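You operate a simulated robot arm through the tools that you are given. There is no shell and no other tool.

You are at the controls of a simulated robot arm. One attempt, no reset.

JOB
Tighten both fitted nuts about a quarter turn with the small socket.
Fine: board knob on first, off again after both; socket back in its slot. Set down upright: small socket.

Only the result counts: the job must be done as asked and must still hold three seconds after the hand-in. Knocking over, shifting, dropping, spilling or breaking anything else fails it.

ROBOT AND FRAMES
A 6-joint arm with a two-finger parallel gripper, fixed in place. Base frame: the origin is on the floor under the middle of its stand, x ahead of it, y to its left, z up; the work surface is at about z = 853. Readings come in mm, degrees, newtons and seconds.
With the tool pointing down near the work surface it reaches from about 260 to 680 mm from the base axis. Its first joint turns from -66.0 to 66.0 degrees. Payload 2.9 kg.
Tool frame: the origin (TCP) lies between the finger pads and is the grasp point; the fingertips stand 30 mm ahead of it; z points along the fingers, y is the line along which they close. The gripper opens to 110 mm. The fingers are 20 mm wide and 10 mm thick; the gripper's body (48 by 112 mm) begins 55 mm behind the TCP.
Orientation is told as [roll, pitch, yaw] about the base's x, y, z axes, in that order, counted from this pose: with the fingers straight down and closing along the base's y, the tool's x points along the base's -x, its y along +y and its z along -z.

CONTROLS
- The arm moves only by the tool move_arm. Its argument "increments" is a list that holds one entry, the list of rows, each a list of 7 numbers: the shift along the tool's x, y, z in mm, then the turn, a rotation vector about the tool's x, y, z in degrees, then the closure, from 0 (fully open) to 1 (shut). In form: [[[dx, dy, dz, ax, ay, az, grip], ...]]. A call has 1 to 20 rows; each row shifts and turns the commanded pose from where the row before left it, along the tool's axes as they then stand. A row lasts 0.2 s, in which the tool goes at most 50 mm and 8.6 degrees; a call with a longer step from one row to the next is refused whole, and so is a gripper value outside its range. A pose out of reach is approached as far as the arm can. The call stops where the force on the tool passes 40 N (or 10 N more than at its start, if that is more) or the arm is blocked; 0.2 s more then pass. The fingers move at their own pace (about 108 mm/s each) and stop on an object; they squeeze with about 22 N. The grip force told is the motor's: it shows also when the fingers shut on nothing. Time passes only in rows, and 0.2 s behind the last, so rows that do not move let the fingers close. The reply holds the time, the measured pose of the TCP, the force on the tool along the base axes, the opening and the grip force, in the units named above and with some noise, with the torque about the TCP (base axes, N m) and any sound that the robot's microphone picked up.
- Cameras (640 x 400 px; columns grow to the right, rows downward): "scene" is fixed at [76.9, 427, 1407.1]; the picture's right is [-0.77, -0.63, 0.00], its down [-0.21, 0.25, -0.94] and it looks along [0.60, -0.73, -0.33] (base axes); focal length 315 px, centre (320, 200). "wrist" rides on the gripper at [72, 17, -103] in the tool frame; the picture's right is [-0.23, 0.97, 0.00], its down [-0.76, -0.18, -0.62] and it looks along [-0.61, -0.14, 0.78] (tool axes); focal length 222 px, centre (320, 200). There is no depth. A picture from a camera that has moved, and an enlarged one, comes with that camera's place and axes in the base frame and with its lens.
- capture(camera): a new picture of that camera. No time passes.
- zoom(camera, box): a new picture of the part [left, top, right, bottom] of that camera's present view, enlarged. No time passes.
- sign_off(): hands the job in; it is judged then, once.

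Nothing tells you positions but the pictures and the camera data. Unless the task says otherwise, let go and move clear before handing in.

The tools are called after "Call:" as name(argument=value, ...) on one line, values as JSON. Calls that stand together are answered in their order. move_arm: Moves the arm, as the interface text tells. Its arguments: {"type":"object","properties":{"increments":{"type":"array","items":{"type":"array","items":{"type":"array","items":{"type":"number"}}}}},"required":["increments"]} The other tools are called the same way: capture (camera) takes a picture; zoom (camera, box) takes an enlarged picture of a part of a camera's view; sign_off () hands the job in.

At the start:

```text
t: 0.0
tcp_pos: [354.5, -14.2, 1254.4]
tcp_rot: [-0.1, 0.0, 0.0]
ft_force: [-0.2, 0.2, -0.3]
moment: [0.02, 0.03, -0.03]
width: 109.7
grip_force: 0.0
```

scene: 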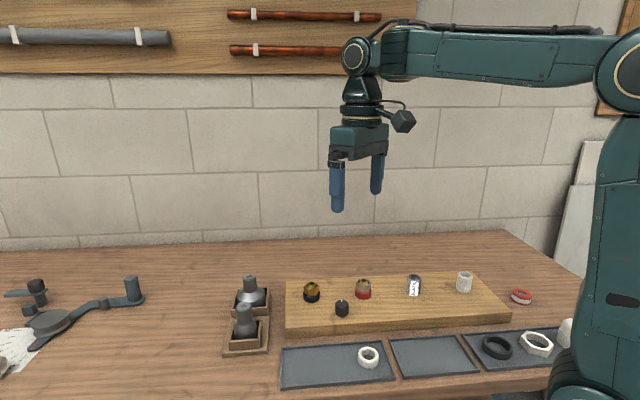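
wrist: 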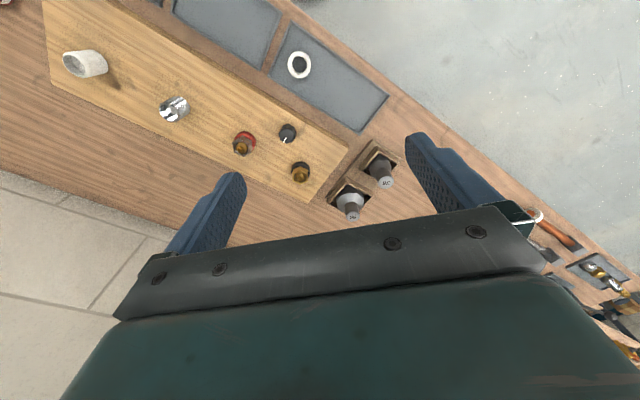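

I see a wooden board with fittings, two sockets in holders to the left of it, and trays with loose nuts in front. I'll look closer before moving anything.

Call:
zoom(camera="scene", box=[210, 250, 410, 375])

Call:
zoom(camera="scene", box=[380, 250, 580, 375])

Call:
zoom(camera="wrist", box=[200, 90, 440, 240])

Call:
zoom(camera="wrist", box=[30, 20, 270, 170])

Call:
zoom(camera="scene", box=[0, 250, 200, 375])

```text
3.20 times, centred on (310, 312) of scene
camera zoom: at [76.9, 427.0, 1407.1], right [-0.77, -0.63, 0.0], down [-0.21, 0.25, -0.94], along [0.6, -0.73, -0.33], focal length 1008 px, centre (352, -160)
```

zoom: 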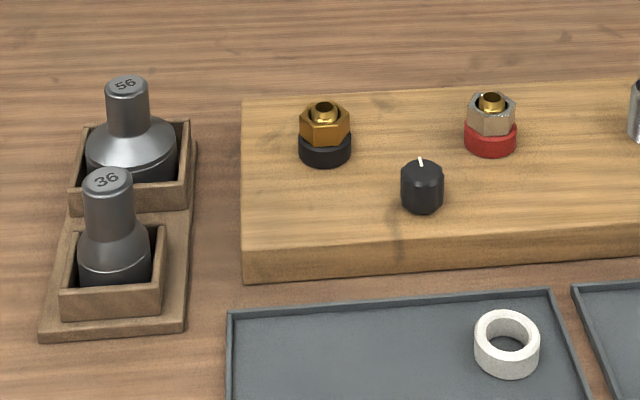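

```text
3.20 times, centred on (480, 312) of scene
camera zoom: at [76.9, 427.0, 1407.1], right [-0.77, -0.63, 0.0], down [-0.21, 0.25, -0.94], along [0.6, -0.73, -0.33], focal length 1008 px, centre (-192, -160)
```

zoom: 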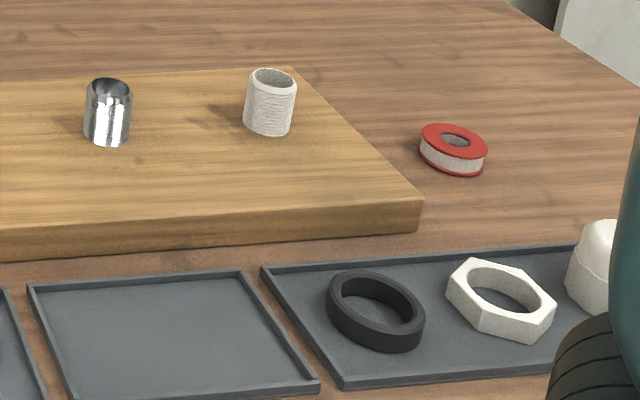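

```text
2.67 times, centred on (320, 165) of wrist
camera zoom: at [283.1, 2.2, 1358.1], right [0.23, 0.97, 0.0], down [0.76, -0.18, 0.62], along [0.61, -0.14, -0.78], focal length 592 px, centre (320, 293)
```

zoom: 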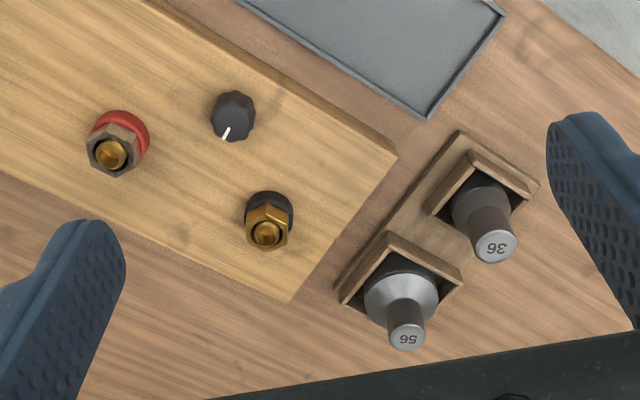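

```text
2.67 times, centred on (150, 95) of wrist
camera zoom: at [283.1, 2.2, 1358.1], right [0.23, 0.97, 0.0], down [0.76, -0.18, 0.62], along [0.61, -0.14, -0.78], focal length 592 px, centre (773, 480)
```

zoom: 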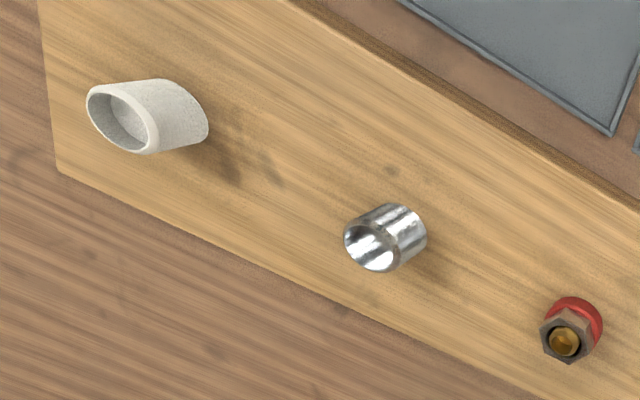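

```text
3.20 times, centred on (100, 312) of scene
camera zoom: at [76.9, 427.0, 1407.1], right [-0.77, -0.63, 0.0], down [-0.21, 0.25, -0.94], along [0.6, -0.73, -0.33], focal length 1008 px, centre (1024, -160)
```

zoom: 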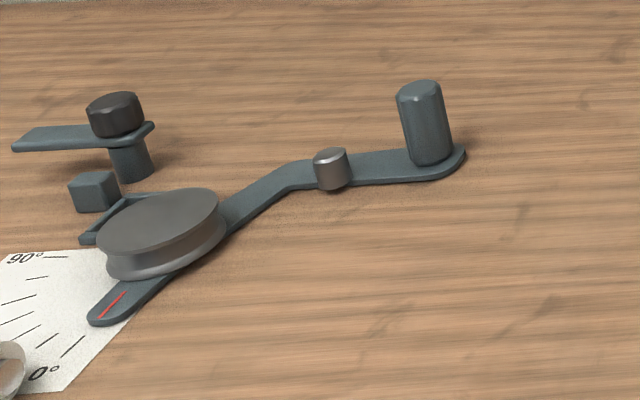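

I take the small socket "36" to be at about (582, 80), the brass nut at (544, -106), the grey nut at (453, -218) and the knob at (446, -109). Next I'll move closer, staying well above everything, to check the knob markings and the nuts' thread features.

Call:
move_arm(increments=[[[-2, -12.6, 35, 0, 0, 0, 0], [-2, -12.6, 35, 0, 0, 0, 0], [-2, -12.6, 35, 0, 0, 0, 0], [-2, -12.6, 35, 0, 0, 0, 0], [-2, -12.6, 35, 0, 0, 0, 0], [-2, -12.6, 35, 0, 0, 0, 0], [0, 0, 0, 0, 0, 0, 0]]])

Call:
capture(camera="wrist")

Call:
capture(camera="scene")

```text
t: 1.6
tcp_pos: [368.1, -89.5, 1045.1]
tcp_rot: [0.0, 0.0, -0.1]
ft_force: [0.0, -1.2, -0.1]
moment: [-0.03, -0.03, 0.04]
width: 109.9
grip_force: 0.0
```

```text
taken
camera wrist: at [295.3, -72.6, 1148.6], right [0.23, 0.97, 0.0], down [0.76, -0.18, 0.62], along [0.61, -0.14, -0.78], focal length 222 px, centre (320, 200)
```

wrist: 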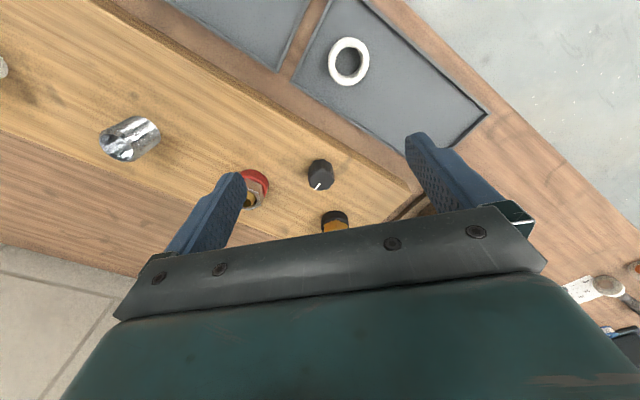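

```text
taken
```

scene: 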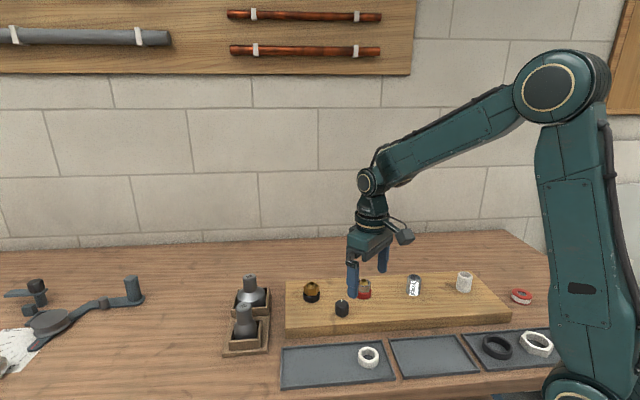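

The arm is above the board and the view is closer. I'll zoom in on the knob and both nuts.

Call:
zoom(camera="wrist", box=[280, 140, 360, 190])

Call:
zoom(camera="wrist", box=[220, 150, 380, 250])

Call:
zoom(camera="scene", box=[290, 265, 390, 327])

Call:
zoom(camera="scene", box=[210, 255, 310, 370])

```text
8.00 times, centred on (320, 165) of wrist
camera zoom: at [295.3, -72.6, 1148.6], right [0.23, 0.97, 0.0], down [0.76, -0.18, 0.62], along [0.61, -0.14, -0.78], focal length 1777 px, centre (320, 480)
```

zoom: 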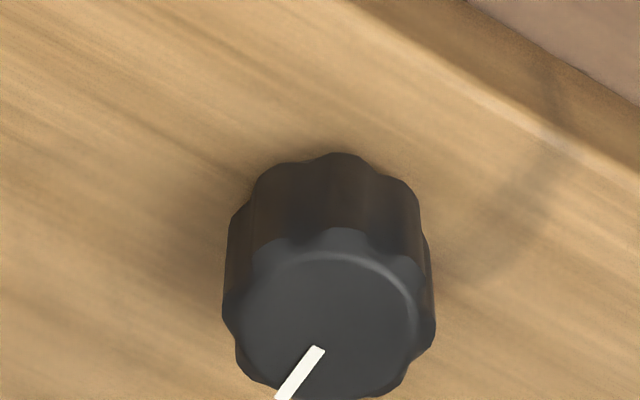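

```text
4.00 times, centred on (300, 200) of wrist
camera zoom: at [295.3, -72.6, 1148.6], right [0.23, 0.97, 0.0], down [0.76, -0.18, 0.62], along [0.61, -0.14, -0.78], focal length 888 px, centre (400, 200)
```

zoom: 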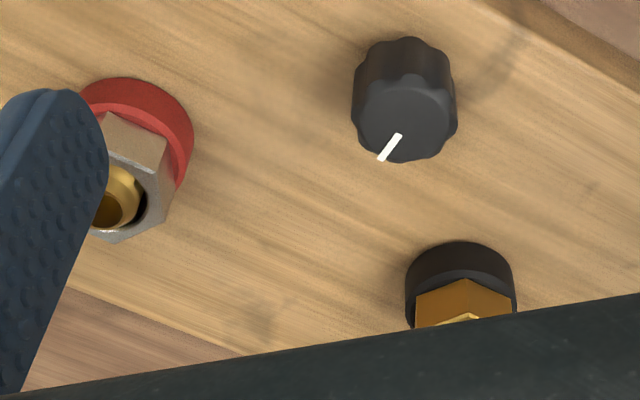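

```text
6.40 times, centred on (340, 296) of scene
camera zoom: at [76.9, 427.0, 1407.1], right [-0.77, -0.63, 0.0], down [-0.21, 0.25, -0.94], along [0.6, -0.73, -0.33], focal length 2015 px, centre (192, -414)
```

zoom: 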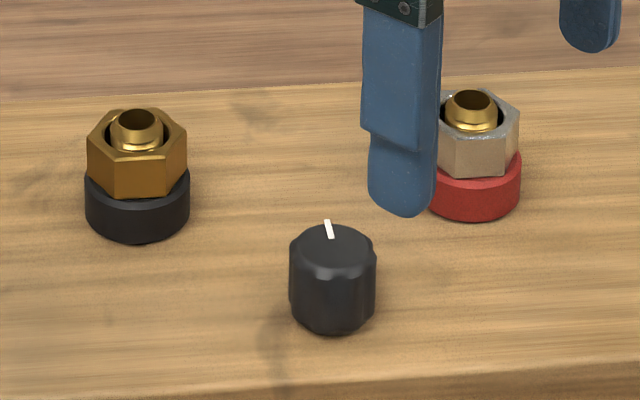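

```text
3.48 times, centred on (260, 312) of scene
camera zoom: at [76.9, 427.0, 1407.1], right [-0.77, -0.63, 0.0], down [-0.21, 0.25, -0.94], along [0.6, -0.73, -0.33], focal length 1095 px, centre (529, -191)
```

zoom: 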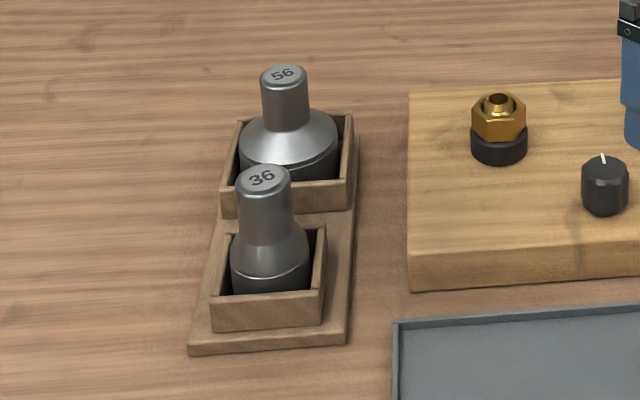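

I want a sharper look at the nut edges (notches would mean a left-hand thread), plus the sockets and the rest of the table.

Call:
zoom(camera="scene", box=[352, 275, 376, 302])

Call:
zoom(camera="scene", box=[298, 277, 330, 307])

Call:
zoom(camera="wrist", box=[230, 160, 280, 215])

Call:
zoom(camera="scene", box=[0, 250, 160, 400])

```text
14.81 times, centred on (364, 288) of scene
camera zoom: at [76.9, 427.0, 1407.1], right [-0.77, -0.63, 0.0], down [-0.21, 0.25, -0.94], along [0.6, -0.73, -0.33], focal length 4665 px, centre (-332, -1111)
```

zoom: 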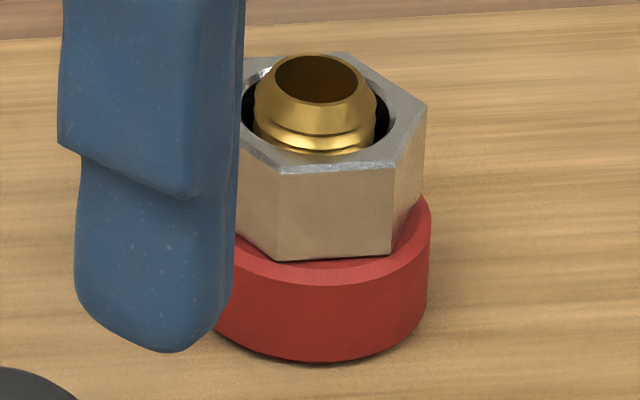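

```text
13.33 times, centred on (314, 292) of scene
camera zoom: at [76.9, 427.0, 1407.1], right [-0.77, -0.63, 0.0], down [-0.21, 0.25, -0.94], along [0.6, -0.73, -0.33], focal length 4198 px, centre (400, -1027)
```

zoom: 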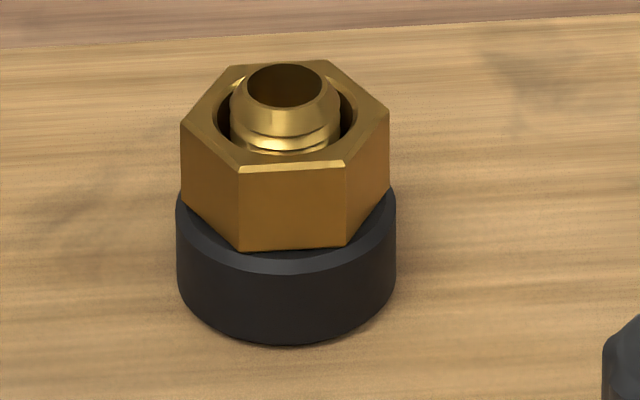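

```text
7.27 times, centred on (255, 188) of wrist
camera zoom: at [295.3, -72.6, 1148.6], right [0.23, 0.97, 0.0], down [0.76, -0.18, 0.62], along [0.61, -0.14, -0.78], focal length 1615 px, centre (793, 291)
```

zoom: 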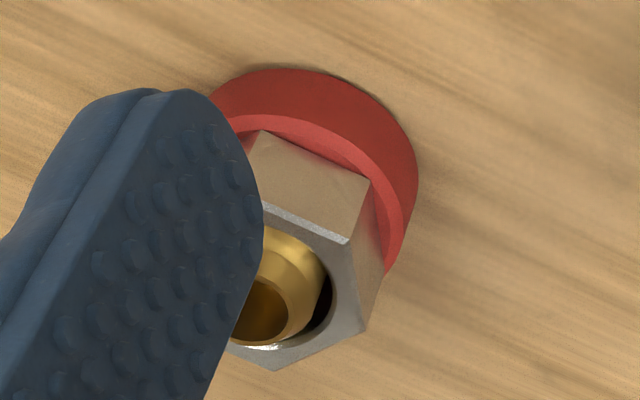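

```text
2.67 times, centred on (80, 325) of scene
camera zoom: at [76.9, 427.0, 1407.1], right [-0.77, -0.63, 0.0], down [-0.21, 0.25, -0.94], along [0.6, -0.73, -0.33], focal length 840 px, centre (960, -133)
```

zoom: 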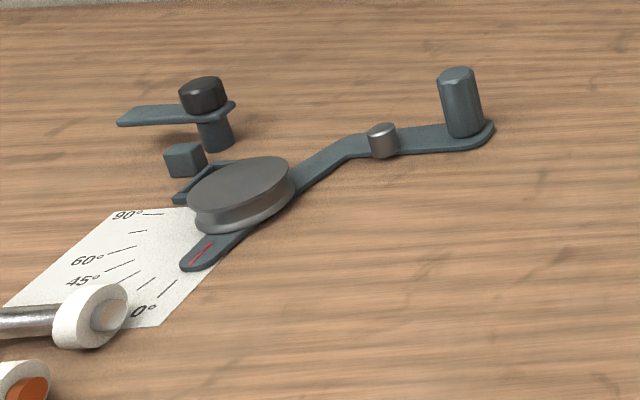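

The knob pointer has no markings around it, and both nuts look plain, without notches, so I take them as right-hand threads (about 36 mm across flats). The board top is at z≈881 and the knob top at z≈914. Next I'll look at the sockets from above.

Call:
move_arm(increments=[[[-23.7, 30.6, 0, 0, 0, 0, 0], [-23.7, 30.6, 0, 0, 0, 0, 0], [-23.7, 30.6, 0, 0, 0, 0, 0], [-23.7, 30.6, 0, 0, 0, 0, 0], [-23.7, 30.6, 0, 0, 0, 0, 0], [-23.7, 30.6, 0, 0, 0, 0, 0], [0, 0, 0, 0, 0, 0, 0]]])

Call:
capture(camera="wrist")

Call:
zoom(camera="scene", box=[340, 265, 390, 310])

```text
t: 3.2
tcp_pos: [507.7, 95.0, 1044.0]
tcp_rot: [0.1, -0.1, 0.0]
ft_force: [0.1, 1.0, -0.6]
moment: [0.01, 0.01, -0.02]
width: 110.0
grip_force: 0.0
```

```text
taken
camera wrist: at [436.9, 111.3, 1148.9], right [0.23, 0.97, 0.0], down [0.76, -0.18, 0.62], along [0.61, -0.14, -0.78], focal length 222 px, centre (320, 200)
```

wrist: 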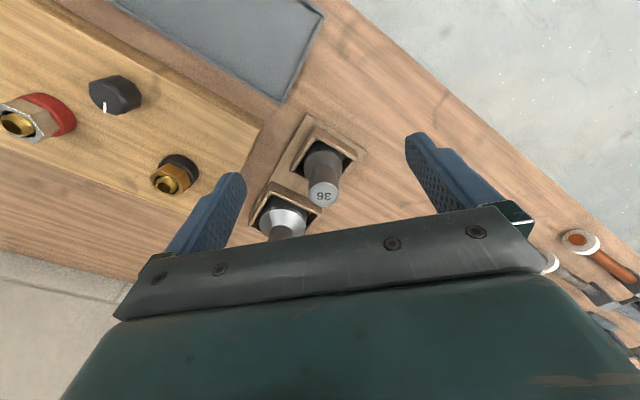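

```text
8.89 times, centred on (365, 288) of scene
camera zoom: at [76.9, 427.0, 1407.1], right [-0.77, -0.63, 0.0], down [-0.21, 0.25, -0.94], along [0.6, -0.73, -0.33], focal length 2799 px, centre (-80, -578)
```

zoom: 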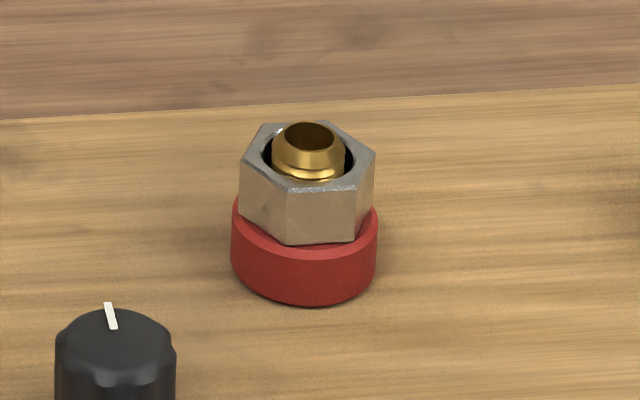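

The grey nut has no notches either. Now the small socket up close.

Call:
zoom(camera="wrist", box=[240, 105, 400, 205])

Call:
zoom(camera="wrist", box=[0, 60, 240, 210])

Call:
zoom(camera="scene", box=[215, 295, 279, 360])

```text
4.00 times, centred on (320, 155) of wrist
camera zoom: at [436.9, 111.3, 1148.9], right [0.23, 0.97, 0.0], down [0.76, -0.18, 0.62], along [0.61, -0.14, -0.78], focal length 888 px, centre (320, 380)
```

zoom: 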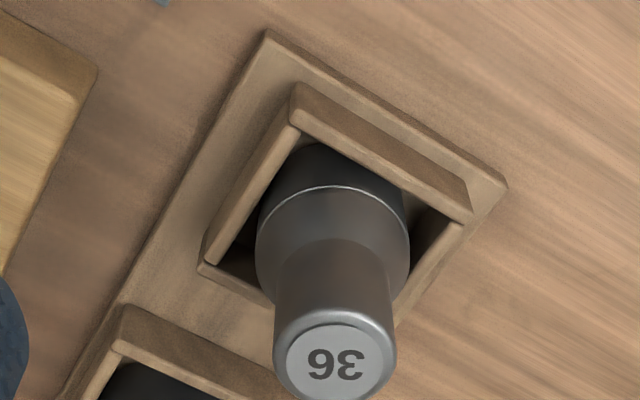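

```text
2.67 times, centred on (120, 135) of wrist
camera zoom: at [436.9, 111.3, 1148.9], right [0.23, 0.97, 0.0], down [0.76, -0.18, 0.62], along [0.61, -0.14, -0.78], focal length 592 px, centre (853, 373)
```

zoom: 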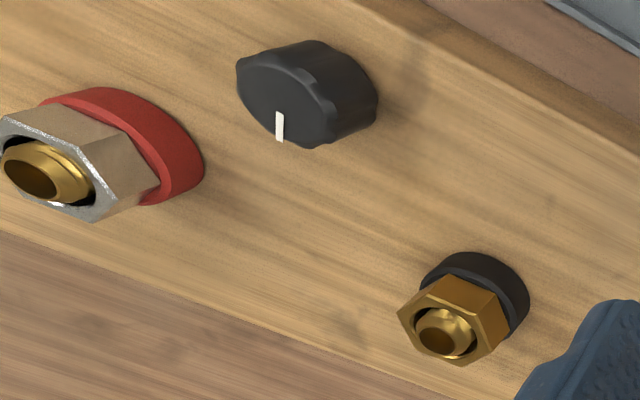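

```text
6.15 times, centred on (247, 328) of scene
camera zoom: at [76.9, 427.0, 1407.1], right [-0.77, -0.63, 0.0], down [-0.21, 0.25, -0.94], along [0.6, -0.73, -0.33], focal length 1938 px, centre (769, -585)
```

zoom: 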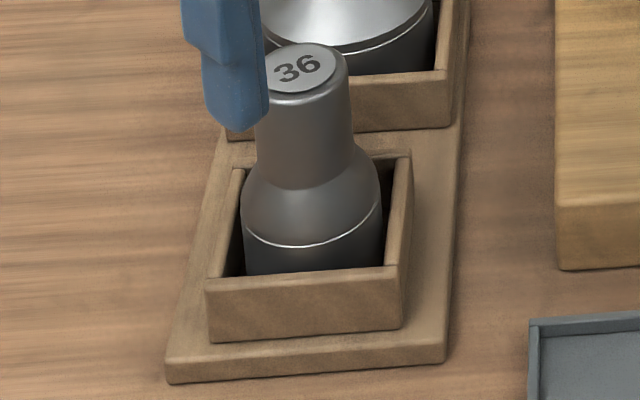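

The socket stub is about 34 mm wide, from z≈907 up to 951. Both nuts sit with their corners at about 45° azimuth, hex top at z≈915, with centres near (548, -112) and (448, -212). Now I'll go above the knob at about (444, -107) to refine its position.

Call:
move_arm(increments=[[[10.5, -33.6, 0, 0, 0, 0, 0], [10.5, -33.6, 0, 0, 0, 0, 0], [10.5, -33.6, 0, 0, 0, 0, 0], [10.5, -33.6, 0, 0, 0, 0, 0], [10.5, -33.6, 0, 0, 0, 0, 0], [10.5, -33.6, 0, 0, 0, 0, 0], [0, 0, 20, 0, 0, 0, 0], [0, 0, 20, 0, 0, 0, 0], [0, 0, 10, 0, 0, 0, 0], [0, 0, 0, 0, 0, 0, 0]]])

Call:
capture(camera="wrist")

Call:
zoom(camera="wrist", box=[260, 100, 380, 210])

Call:
zoom(camera="scene", box=[300, 250, 420, 330])

```text
t: 5.4
tcp_pos: [445.9, -106.5, 994.2]
tcp_rot: [0.0, 0.0, 0.0]
ft_force: [0.6, -0.3, 0.5]
moment: [-0.04, -0.02, -0.01]
width: 110.0
grip_force: 0.1
```

```text
taken
camera wrist: at [374.4, -90.9, 1097.5], right [0.23, 0.97, 0.0], down [0.76, -0.18, 0.62], along [0.61, -0.14, -0.78], focal length 222 px, centre (320, 200)
```

wrist: 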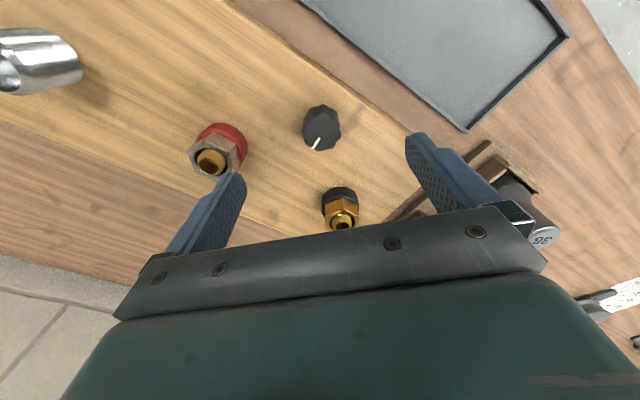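

```text
3.64 times, centred on (320, 155) of wrist
camera zoom: at [374.4, -90.9, 1097.5], right [0.23, 0.97, 0.0], down [0.76, -0.18, 0.62], along [0.61, -0.14, -0.78], focal length 808 px, centre (320, 364)
```

zoom: 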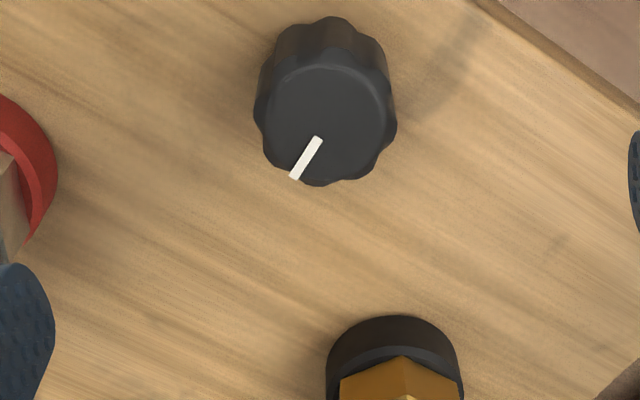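

```text
5.00 times, centred on (360, 290) of scene
camera zoom: at [76.9, 427.0, 1407.1], right [-0.77, -0.63, 0.0], down [-0.21, 0.25, -0.94], along [0.6, -0.73, -0.33], focal length 1574 px, centre (120, -250)
```

zoom: 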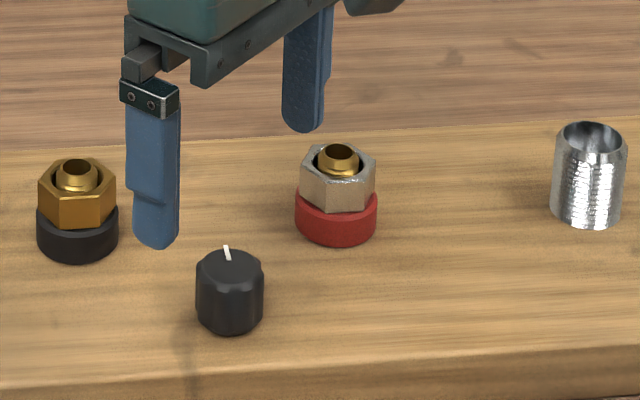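

The knob top is at about (445, -106.6, 915) and its pointer is at -45°, straight toward the back of the board. I'll narrow the fingers and lower them around the knob, stopping part-way to check the alignment.

Call:
move_arm(increments=[[[1, 0.5, 10, 0, 0, 0, 0.4], [0, 0, 15, 0, 0, 0, 0.4], [0, 0, 15, 0, 0, 0, 0.4], [0, 0, 10, 0, 0, 0, 0.4], [0, 0, 5, 0, 0, 0, 0.4], [0, 0, 0, 0, 0, 0, 0.4]]])

Call:
capture(camera="wrist")

Call:
zoom(camera="scene", box=[290, 250, 410, 330])

Call:
zoom(camera="wrist", box=[220, 100, 420, 225])

```text
t: 6.8
tcp_pos: [445.0, -106.7, 938.8]
tcp_rot: [0.0, -0.1, -0.1]
ft_force: [0.2, 0.2, 1.1]
moment: [-0.02, -0.06, 0.02]
width: 66.0
grip_force: 0.1
```

```text
taken
camera wrist: at [373.4, -90.9, 1042.5], right [0.23, 0.97, 0.0], down [0.76, -0.18, 0.62], along [0.61, -0.14, -0.78], focal length 222 px, centre (320, 200)
```

wrist: 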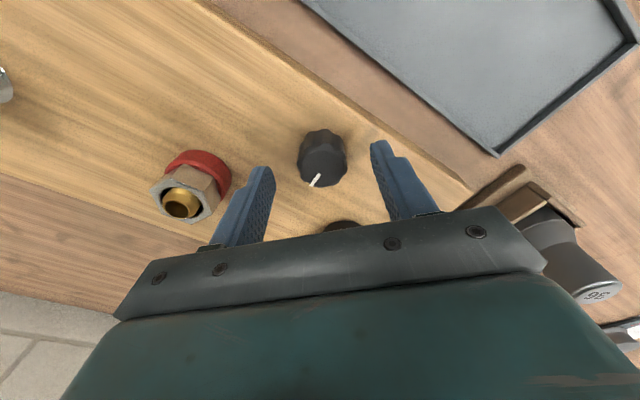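

```text
5.00 times, centred on (350, 290) of scene
camera zoom: at [76.9, 427.0, 1407.1], right [-0.77, -0.63, 0.0], down [-0.21, 0.25, -0.94], along [0.6, -0.73, -0.33], focal length 1574 px, centre (170, -250)
```

zoom: 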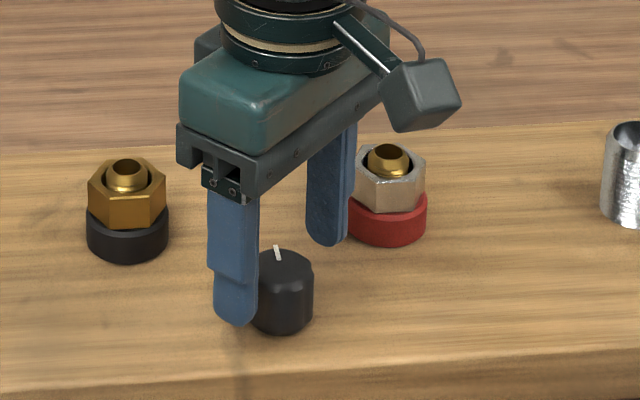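

```text
3.20 times, centred on (320, 162) of wrist
camera zoom: at [373.4, -90.9, 1042.5], right [0.23, 0.97, 0.0], down [0.76, -0.18, 0.62], along [0.61, -0.14, -0.78], focal length 711 px, centre (320, 320)
```

zoom: 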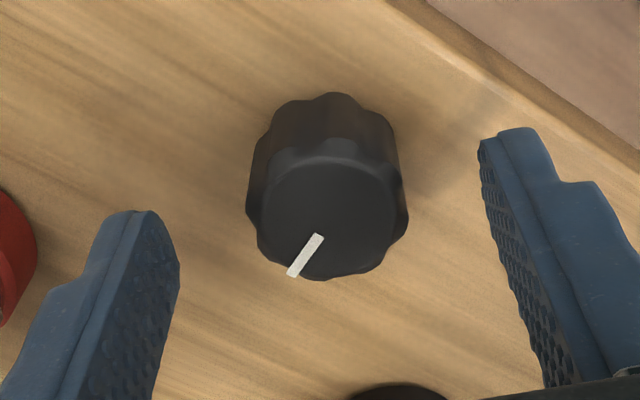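

The fingers straddle the knob evenly. I'll go down to z≈919, with the fingertips about 8 mm above the board, and close on it.

Call:
move_arm(increments=[[[0, 0.8, 10, 0, 0, 0, 0.4], [0, 0, 10, 0, 0, 0, 0.4], [0, 0, 0, 0, 0, 0, 0.4], [0, 0, 0, 0, 0, 0, 0.6], [0, 0, 0, 0, 0, 0, 0.7], [0, 0, 0, 0, 0, 0, 0.8], [0, 0, 0, 0, 0, 0, 0.8]]])

Call:
zoom(camera="wrist", box=[220, 100, 420, 225])

Call:
zoom(camera="scene", box=[290, 250, 410, 330])

```text
t: 8.4
tcp_pos: [445.6, -105.7, 917.3]
tcp_rot: [0.1, 0.0, 0.2]
ft_force: [0.7, 11.3, -2.6]
moment: [-0.5, -0.23, -0.01]
width: 32.4
grip_force: 45.2
```

```text
3.20 times, centred on (320, 162) of wrist
camera zoom: at [373.5, -89.6, 1022.6], right [0.23, 0.97, 0.0], down [0.76, -0.18, 0.62], along [0.61, -0.14, -0.78], focal length 711 px, centre (320, 320)
```

zoom: 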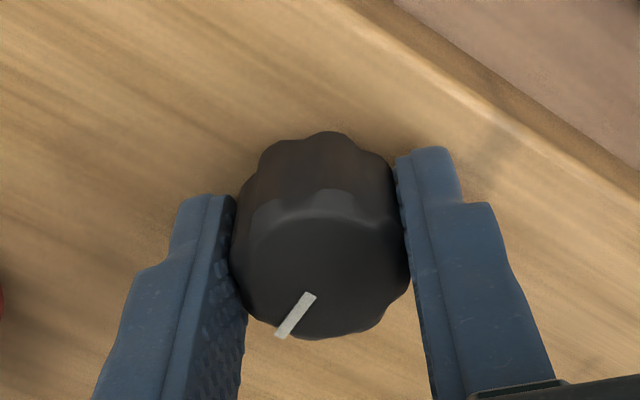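

```text
5.00 times, centred on (350, 290) of scene
camera zoom: at [76.9, 427.3, 1407.0], right [-0.77, -0.63, 0.0], down [-0.21, 0.25, -0.94], along [0.6, -0.73, -0.33], focal length 1574 px, centre (170, -250)
```

zoom: 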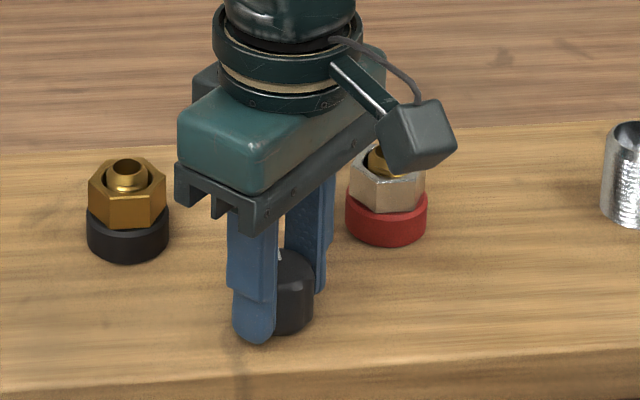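

The knob is gripped (32.4 mm), with an 11 N side force from a slight off-centre. I'll shift +y about 1 mm to relieve it.

Call:
move_arm(increments=[[[0, 1, 0, 0, 0, 0, 0.8], [0, 0, 0, 0, 0, 0, 0.8]]])

```text
t: 9.0
tcp_pos: [445.0, -105.2, 919.1]
tcp_rot: [0.0, 0.0, 0.1]
ft_force: [6.0, 5.7, -4.1]
moment: [0.66, 0.81, -0.01]
width: 32.5
grip_force: 44.8
```

Call:
move_arm(increments=[[[0, 0.5, 0, 0, 0, 0, 0.8], [0, 0, 0, 0, 0, 0, 0.8]]])

```text
t: 9.6
tcp_pos: [444.1, -106.3, 919.0]
tcp_rot: [-0.1, 0.0, -0.1]
ft_force: [3.8, -1.0, -7.9]
moment: [0.88, -0.29, -0.01]
width: 32.5
grip_force: 45.3
```

The side force is relieved. Now I'll turn the knob gently clockwise (positive about tool z) by 15° and watch the torque and sound.

Call:
move_arm(increments=[[[0, 0, 0, 0, 0, 5, 0.8], [0, 0, 0, 0, 0, 5, 0.8], [0, 0, 0, 0, 0, 5, 0.8], [0, 0, 0, 0, 0, 0, 0.8]]])

Call:
zoom(camera="wrist", box=[220, 100, 420, 225])

```text
t: 10.6
tcp_pos: [445.8, -106.1, 917.6]
tcp_rot: [-0.1, 0.0, -15.2]
ft_force: [1.8, -9.2, -16.8]
moment: [0.29, -1.06, -0.01]
width: 32.4
grip_force: 44.7
```

```text
3.20 times, centred on (320, 162) of wrist
camera zoom: at [380.5, -70.9, 1022.6], right [0.47, 0.88, 0.0], down [0.69, -0.37, 0.62], along [0.55, -0.3, -0.78], focal length 711 px, centre (320, 320)
```

zoom: 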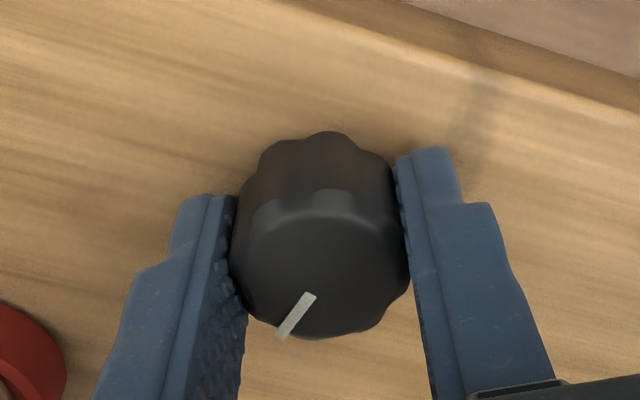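

The knob turns freely with the gripper (almost no torque), but a downward force of about 17 N is building. I'll ease down slightly before continuing.

Call:
move_arm(increments=[[[0, 0, 0.7, 0, 0, 0, 0.8], [0, 0, 0, 0, 0, 0, 0.8]]])

```text
t: 11.2
tcp_pos: [444.2, -105.7, 919.0]
tcp_rot: [0.0, 0.0, -15.2]
ft_force: [-0.3, -11.3, -3.9]
moment: [0.58, 0.53, -0.02]
width: 32.3
grip_force: 44.8
```

Call:
move_arm(increments=[[[0, -0.6, 0, 0, 0, 0, 0.8], [0, 0, 0, 0, 0, 5, 0.8], [0, 0, 0, 0, 0, 5, 0.8], [0, 0, 0, 0, 0, 5, 0.8], [0, 0, 0, 0, 0, 5, 0.8], [0, 0, 0, 0, 0, 0, 0.8]]])

Call:
zoom(camera="wrist", box=[220, 100, 420, 225])

```text
t: 12.6
tcp_pos: [445.0, -106.5, 918.5]
tcp_rot: [0.0, 0.0, -35.0]
ft_force: [1.1, -3.9, -0.7]
moment: [-0.63, 0.59, 0.01]
width: 32.5
grip_force: 45.0
```

```text
3.20 times, centred on (320, 162) of wrist
camera zoom: at [396.3, -50.7, 1022.6], right [0.75, 0.67, 0.0], down [0.52, -0.58, 0.62], along [0.42, -0.46, -0.78], focal length 711 px, centre (320, 320)
```

zoom: 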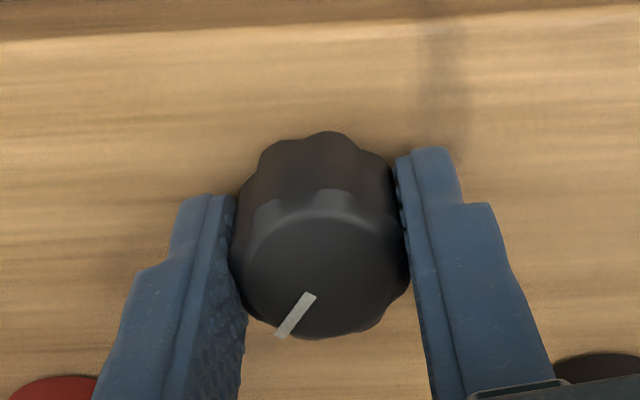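

It's still turning freely with no stop or click. I'll continue toward a quarter turn, watching torque and sound.

Call:
move_arm(increments=[[[0, 0, 0, 0, 0, 5, 0.8], [0, 0, 0, 0, 0, 5, 0.8], [0, 0, 0, 0, 0, 5, 0.8], [0, 0, 0, 0, 0, 5, 0.8], [0, 0, 0, 0, 0, 5, 0.8], [0, 0, 0, 0, 0, 0, 0.8]]])

Call:
zoom(camera="wrist", box=[220, 100, 420, 225])

Call:
capture(camera="scene")

```text
t: 14.0
tcp_pos: [445.8, -106.9, 918.7]
tcp_rot: [0.2, -0.1, -60.1]
ft_force: [2.4, -2.2, 8.4]
moment: [0.23, 0.98, 0.0]
width: 32.6
grip_force: 45.2
```

```text
3.20 times, centred on (320, 162) of wrist
camera zoom: at [424.4, -34.9, 1022.6], right [0.96, 0.29, 0.0], down [0.23, -0.75, 0.62], along [0.18, -0.6, -0.78], focal length 711 px, centre (320, 320)
```

zoom: 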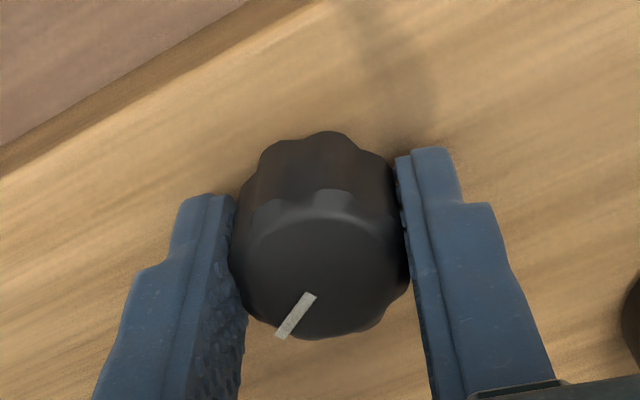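

```text
taken
```

scene: 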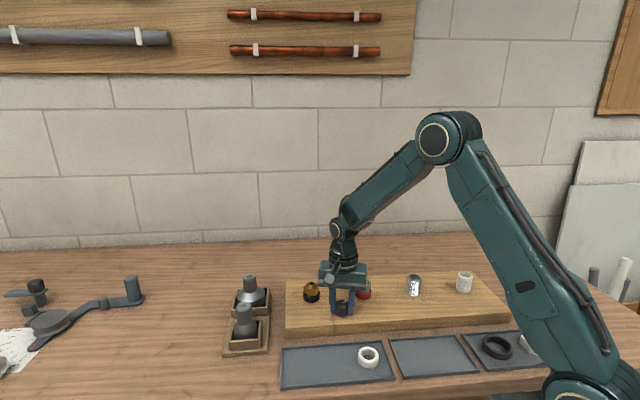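

It has turned 60° with no resistance. I'll continue to 90°.

Call:
move_arm(increments=[[[0, 0, 0, 0, 0, 5, 0.8], [0, 0, 0, 0, 0, 5, 0.8], [0, 0, 0, 0, 0, 5, 0.8], [0, 0, 0, 0, 0, 5, 0.8], [0, 0, 0, 0, 0, 5, 0.8], [0, 0, 0, 0, 0, 5, 0.8], [0, 0, 0, 0, 0, 0, 0.8]]])

Call:
zoom(camera="wrist", box=[220, 100, 420, 225])

```text
t: 15.6
tcp_pos: [445.7, -105.9, 918.6]
tcp_rot: [0.1, 0.0, -90.0]
ft_force: [9.2, -2.0, 6.7]
moment: [-0.48, 0.64, 0.02]
width: 32.4
grip_force: 45.2
```

```text
3.20 times, centred on (320, 162) of wrist
camera zoom: at [462.8, -33.6, 1022.6], right [0.97, -0.23, 0.0], down [-0.18, -0.76, 0.62], along [-0.14, -0.61, -0.78], focal length 711 px, centre (320, 320)
```

zoom: 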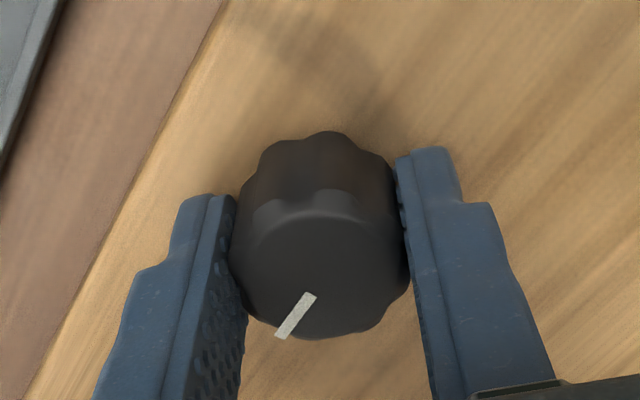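

At 90° there is still no stop. I'll probe a little further for an end stop, in small steps.

Call:
move_arm(increments=[[[0, 0, 0, 0, 0, 4, 0.8], [0, 0, 0, 0, 0, 4, 0.8], [0, 0, 0, 0, 0, 4, 0.8], [0, 0, 0, 0, 0, 4, 0.8], [0, 0, 0, 0, 0, 4, 0.8], [0, 0, 0, 0, 0, 0, 0.8]]])

Call:
zoom(camera="wrist", box=[220, 100, 420, 225])

Call:
zoom(camera="scene", box=[290, 240, 410, 330])

```text
t: 17.0
tcp_pos: [445.7, -106.7, 917.8]
tcp_rot: [0.1, 0.1, -110.0]
ft_force: [14.3, 2.5, 1.2]
moment: [-0.06, 0.61, 0.69]
width: 32.5
grip_force: 44.5
```

```text
3.20 times, centred on (320, 162) of wrist
camera zoom: at [486.8, -43.9, 1022.0], right [0.84, -0.55, 0.0], down [-0.43, -0.65, 0.62], along [-0.34, -0.52, -0.78], focal length 711 px, centre (320, 320)
```

zoom: 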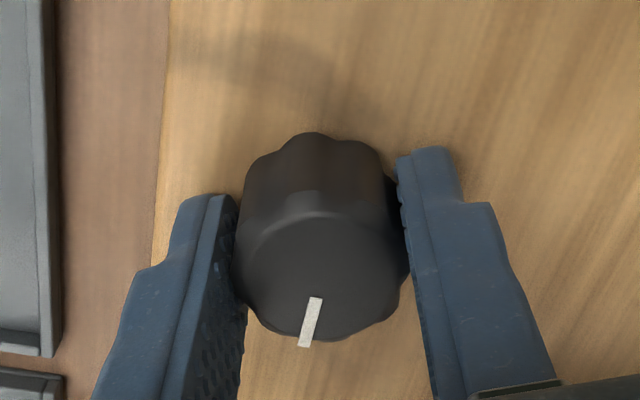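

```text
4.44 times, centred on (350, 285) of scene
camera zoom: at [77.2, 427.1, 1407.1], right [-0.77, -0.63, 0.0], down [-0.21, 0.25, -0.94], along [0.6, -0.73, -0.33], focal length 1399 px, centre (187, -178)
```

zoom: 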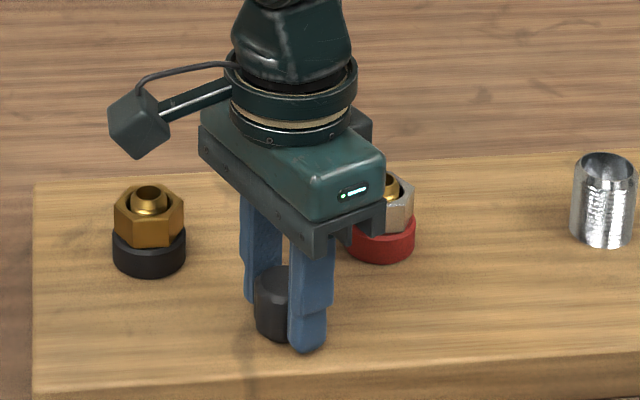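

A clear stop: torque rose to 0.69 N·m and the knob slipped slightly in the pads, so the knob is fully clockwise at about 90° = on. I'll ease off a little, open and lift straight up.

Call:
move_arm(increments=[[[0, 0, 0, 0, 0, -1.5, 0.8], [0, 0, 0, 0, 0, 0, 0.6], [0, 0, 0, 0, 0, 0, 0.4], [0, 0, 0, 0, 0, 0, 0.4], [0, 0, -10, 0, 0, 0, 0.4], [0, 0, -20, 0, 0, 0, 0.4], [0, 0, -30, 0, 0, 0, 0.4], [0, 0, -40, 0, 0, 0, 0.2], [0, 0, -40, 0, 0, 0, 0], [0, 0, 0, 0, 0, 0, 0]]])

Call:
zoom(camera="scene", box=[290, 240, 410, 330])

Call:
capture(camera="wrist")

Call:
capture(camera="scene")

```text
t: 19.2
tcp_pos: [444.9, -105.6, 1057.2]
tcp_rot: [0.0, 0.1, -108.5]
ft_force: [-0.3, 0.3, 0.0]
moment: [-0.01, -0.04, 0.0]
width: 110.0
grip_force: 0.0
```

```text
4.44 times, centred on (350, 285) of scene
camera zoom: at [76.9, 427.0, 1407.1], right [-0.77, -0.63, 0.0], down [-0.21, 0.25, -0.94], along [0.6, -0.73, -0.33], focal length 1399 px, centre (187, -178)
```

zoom: 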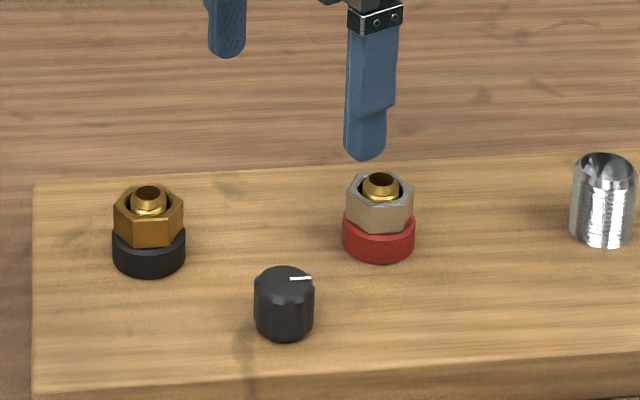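

```text
taken
camera wrist: at [484.6, -43.4, 1162.6], right [0.85, -0.52, 0.0], down [-0.41, -0.67, 0.62], along [-0.33, -0.53, -0.78], focal length 222 px, centre (320, 200)
```

wrist: 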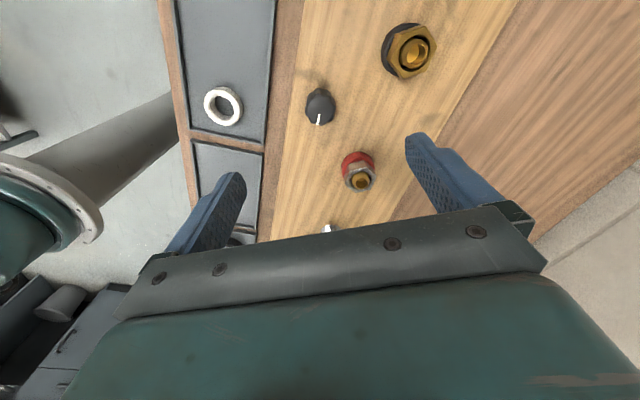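

```text
taken
```

scene: 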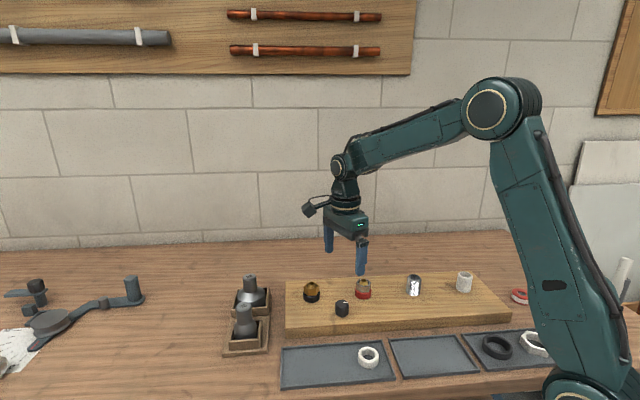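

The knob now points right along the board (turned 90°), so it is on. Next I'll rotate the wrist back to about +30° yaw and travel over the small socket.

Call:
move_arm(increments=[[[0, 0, 0, 0, 0, -8.15, 0], [0, 0, 0, 0, 0, -8.15, 0], [0, 0, 0, 0, 0, -8.15, 0], [0, 0, 0, 0, 0, -8.15, 0], [0, 0, 0, 0, 0, -8.15, 0], [0, 0, 0, 0, 0, -8.15, 0], [0, 0, 0, 0, 0, -8.15, 0], [0, 0, 0, 0, 0, -8.15, 0], [0, 0, 0, 0, 0, -8.15, 0], [0, 0, 0, 0, 0, -8.15, 0], [0, 0, 0, 0, 0, -8.15, 0], [0, 0, 0, 0, 0, -8.15, 0], [0, 0, 0, 0, 0, -8.15, 0], [0, 0, 0, 0, 0, -8.15, 0], [0, 0, 0, 0, 0, -8.15, 0], [0, 0, 0, 0, 0, -8.15, 0], [0, 0, 0, 0, 0, -8.1, 0], [0, 0, 0, 0, 0, 0, 0]]])

Call:
move_arm(increments=[[[-35.3, 15.4, 0, 0, 0, 0, 0], [-35.3, 15.4, 0, 0, 0, 0, 0], [-35.3, 15.4, 0, 0, 0, 0, 0], [-35.3, 15.4, 0, 0, 0, 0, 0], [-35.3, 15.4, 0, 0, 0, 0, 0], [-35.3, 15.4, 0, 0, 0, 0, 0], [0, 0, 0, 0, 0, 0, 0]]])

Call:
capture(camera="wrist")

Call:
zoom(camera="scene", box=[205, 230, 305, 360])

```text
t: 23.0
tcp_pos: [444.0, -106.3, 1058.7]
tcp_rot: [0.1, 0.0, 30.2]
ft_force: [0.0, -0.7, -0.5]
moment: [0.0, 0.0, 0.0]
width: 110.0
grip_force: 0.1
```

```text
t: 24.6
tcp_pos: [583.3, 80.2, 1057.6]
tcp_rot: [0.0, 0.0, 30.1]
ft_force: [-0.9, 0.5, -0.6]
moment: [0.0, 0.03, -0.01]
width: 110.0
grip_force: 0.0
```

```text
taken
camera wrist: at [511.4, 58.1, 1162.0], right [-0.29, 0.96, 0.0], down [0.75, 0.23, 0.62], along [0.6, 0.18, -0.78], focal length 222 px, centre (320, 200)
```

wrist: 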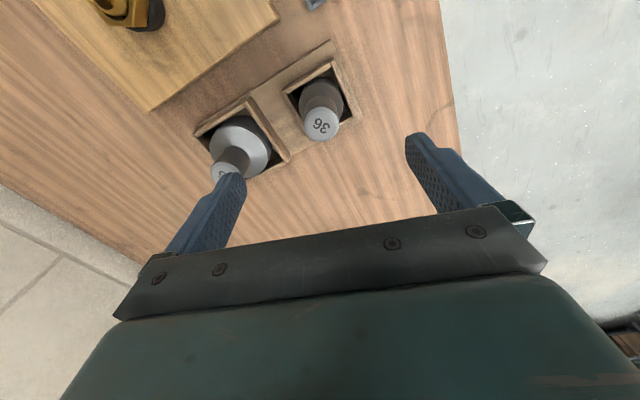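

```text
3.08 times, centred on (255, 295) of scene
camera zoom: at [76.9, 427.0, 1407.1], right [-0.77, -0.63, 0.0], down [-0.21, 0.25, -0.94], along [0.6, -0.73, -0.33], focal length 969 px, centre (520, -92)
```

zoom: 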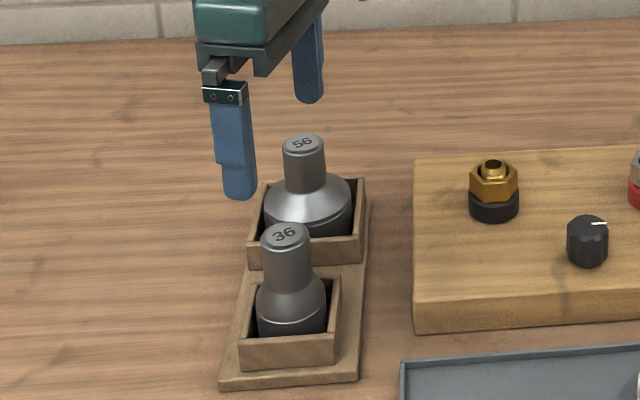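

I'm above the small socket. I'll zoom in to pin down its centre and text direction.

Call:
zoom(camera="wrist", box=[260, 60, 380, 150])

Call:
zoom(camera="scene", box=[220, 292, 276, 358])

```text
4.44 times, centred on (320, 105) of wrist
camera zoom: at [511.4, 58.1, 1162.0], right [-0.29, 0.96, 0.0], down [0.75, 0.23, 0.62], along [0.6, 0.18, -0.78], focal length 987 px, centre (320, 622)
```

zoom: 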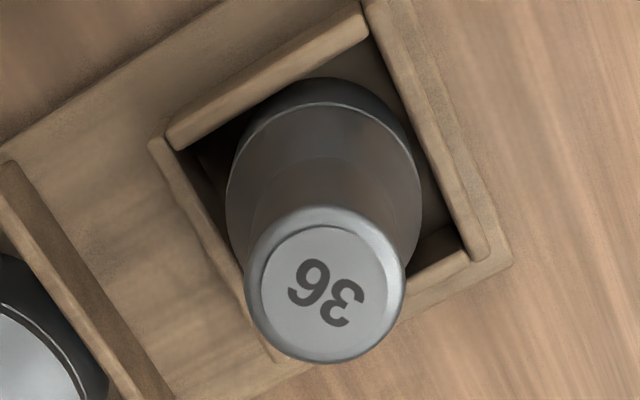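

```text
6.06 times, centred on (248, 325) of scene
camera zoom: at [76.9, 427.0, 1407.1], right [-0.77, -0.63, 0.0], down [-0.21, 0.25, -0.94], along [0.6, -0.73, -0.33], focal length 1908 px, centre (756, -558)
```

zoom: 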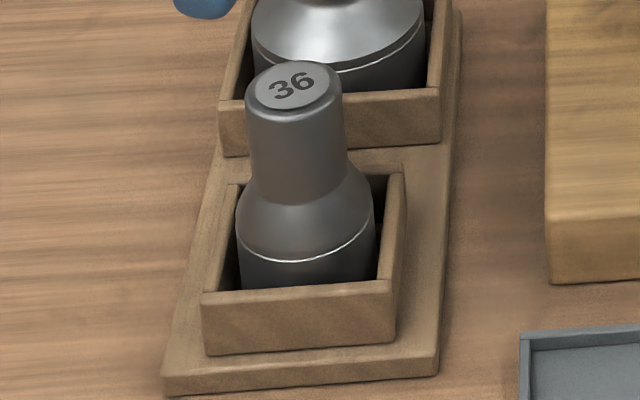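

The socket stub centre is at about (583, 81), top z≈950, with the shoulder starting at z≈911. I'll lower with the fingers half-open to straddle the stub, keeping the fingertips above the shoulder.

Call:
move_arm(increments=[[[-1.5, 0.2, 20, 0, 0, 0, 0.4], [0, 0, 25, 0, 0, 0, 0.4], [0, 0, 25, 0, 0, 0, 0.4], [0, 0, 15, 0, 0, 0, 0.4], [0, 0, 10, 0, 0, 0, 0.4], [0, 0, 0, 0, 0, 0, 0.4]]])

Call:
capture(camera="wrist")

Call:
zoom(camera="scene", box=[205, 260, 295, 360])

```text
t: 26.0
tcp_pos: [582.8, 80.4, 964.2]
tcp_rot: [0.0, 0.0, 30.0]
ft_force: [0.2, -0.1, 0.1]
moment: [0.0, -0.02, 0.02]
width: 65.9
grip_force: 0.0
```

```text
taken
camera wrist: at [512.5, 59.0, 1067.2], right [-0.29, 0.96, 0.0], down [0.75, 0.23, 0.62], along [0.6, 0.18, -0.78], focal length 222 px, centre (320, 200)
```

wrist: 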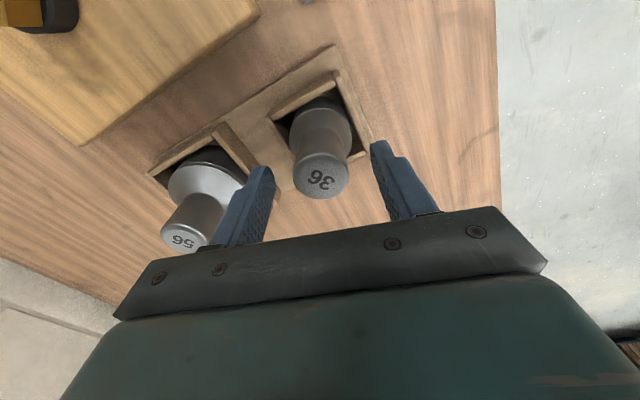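

```text
4.00 times, centred on (250, 310) of scene
camera zoom: at [76.9, 427.0, 1407.1], right [-0.77, -0.63, 0.0], down [-0.21, 0.25, -0.94], along [0.6, -0.73, -0.33], focal length 1260 px, centre (600, -240)
```

zoom: 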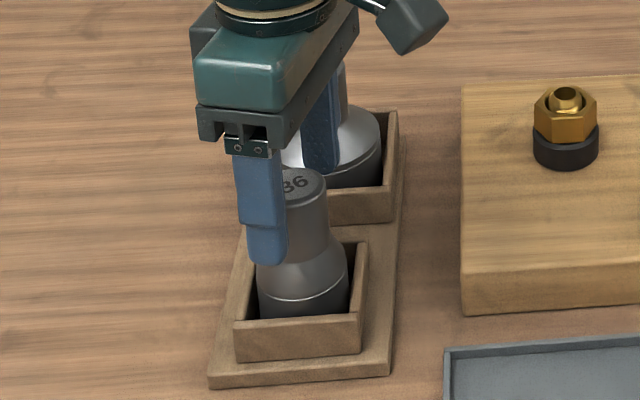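

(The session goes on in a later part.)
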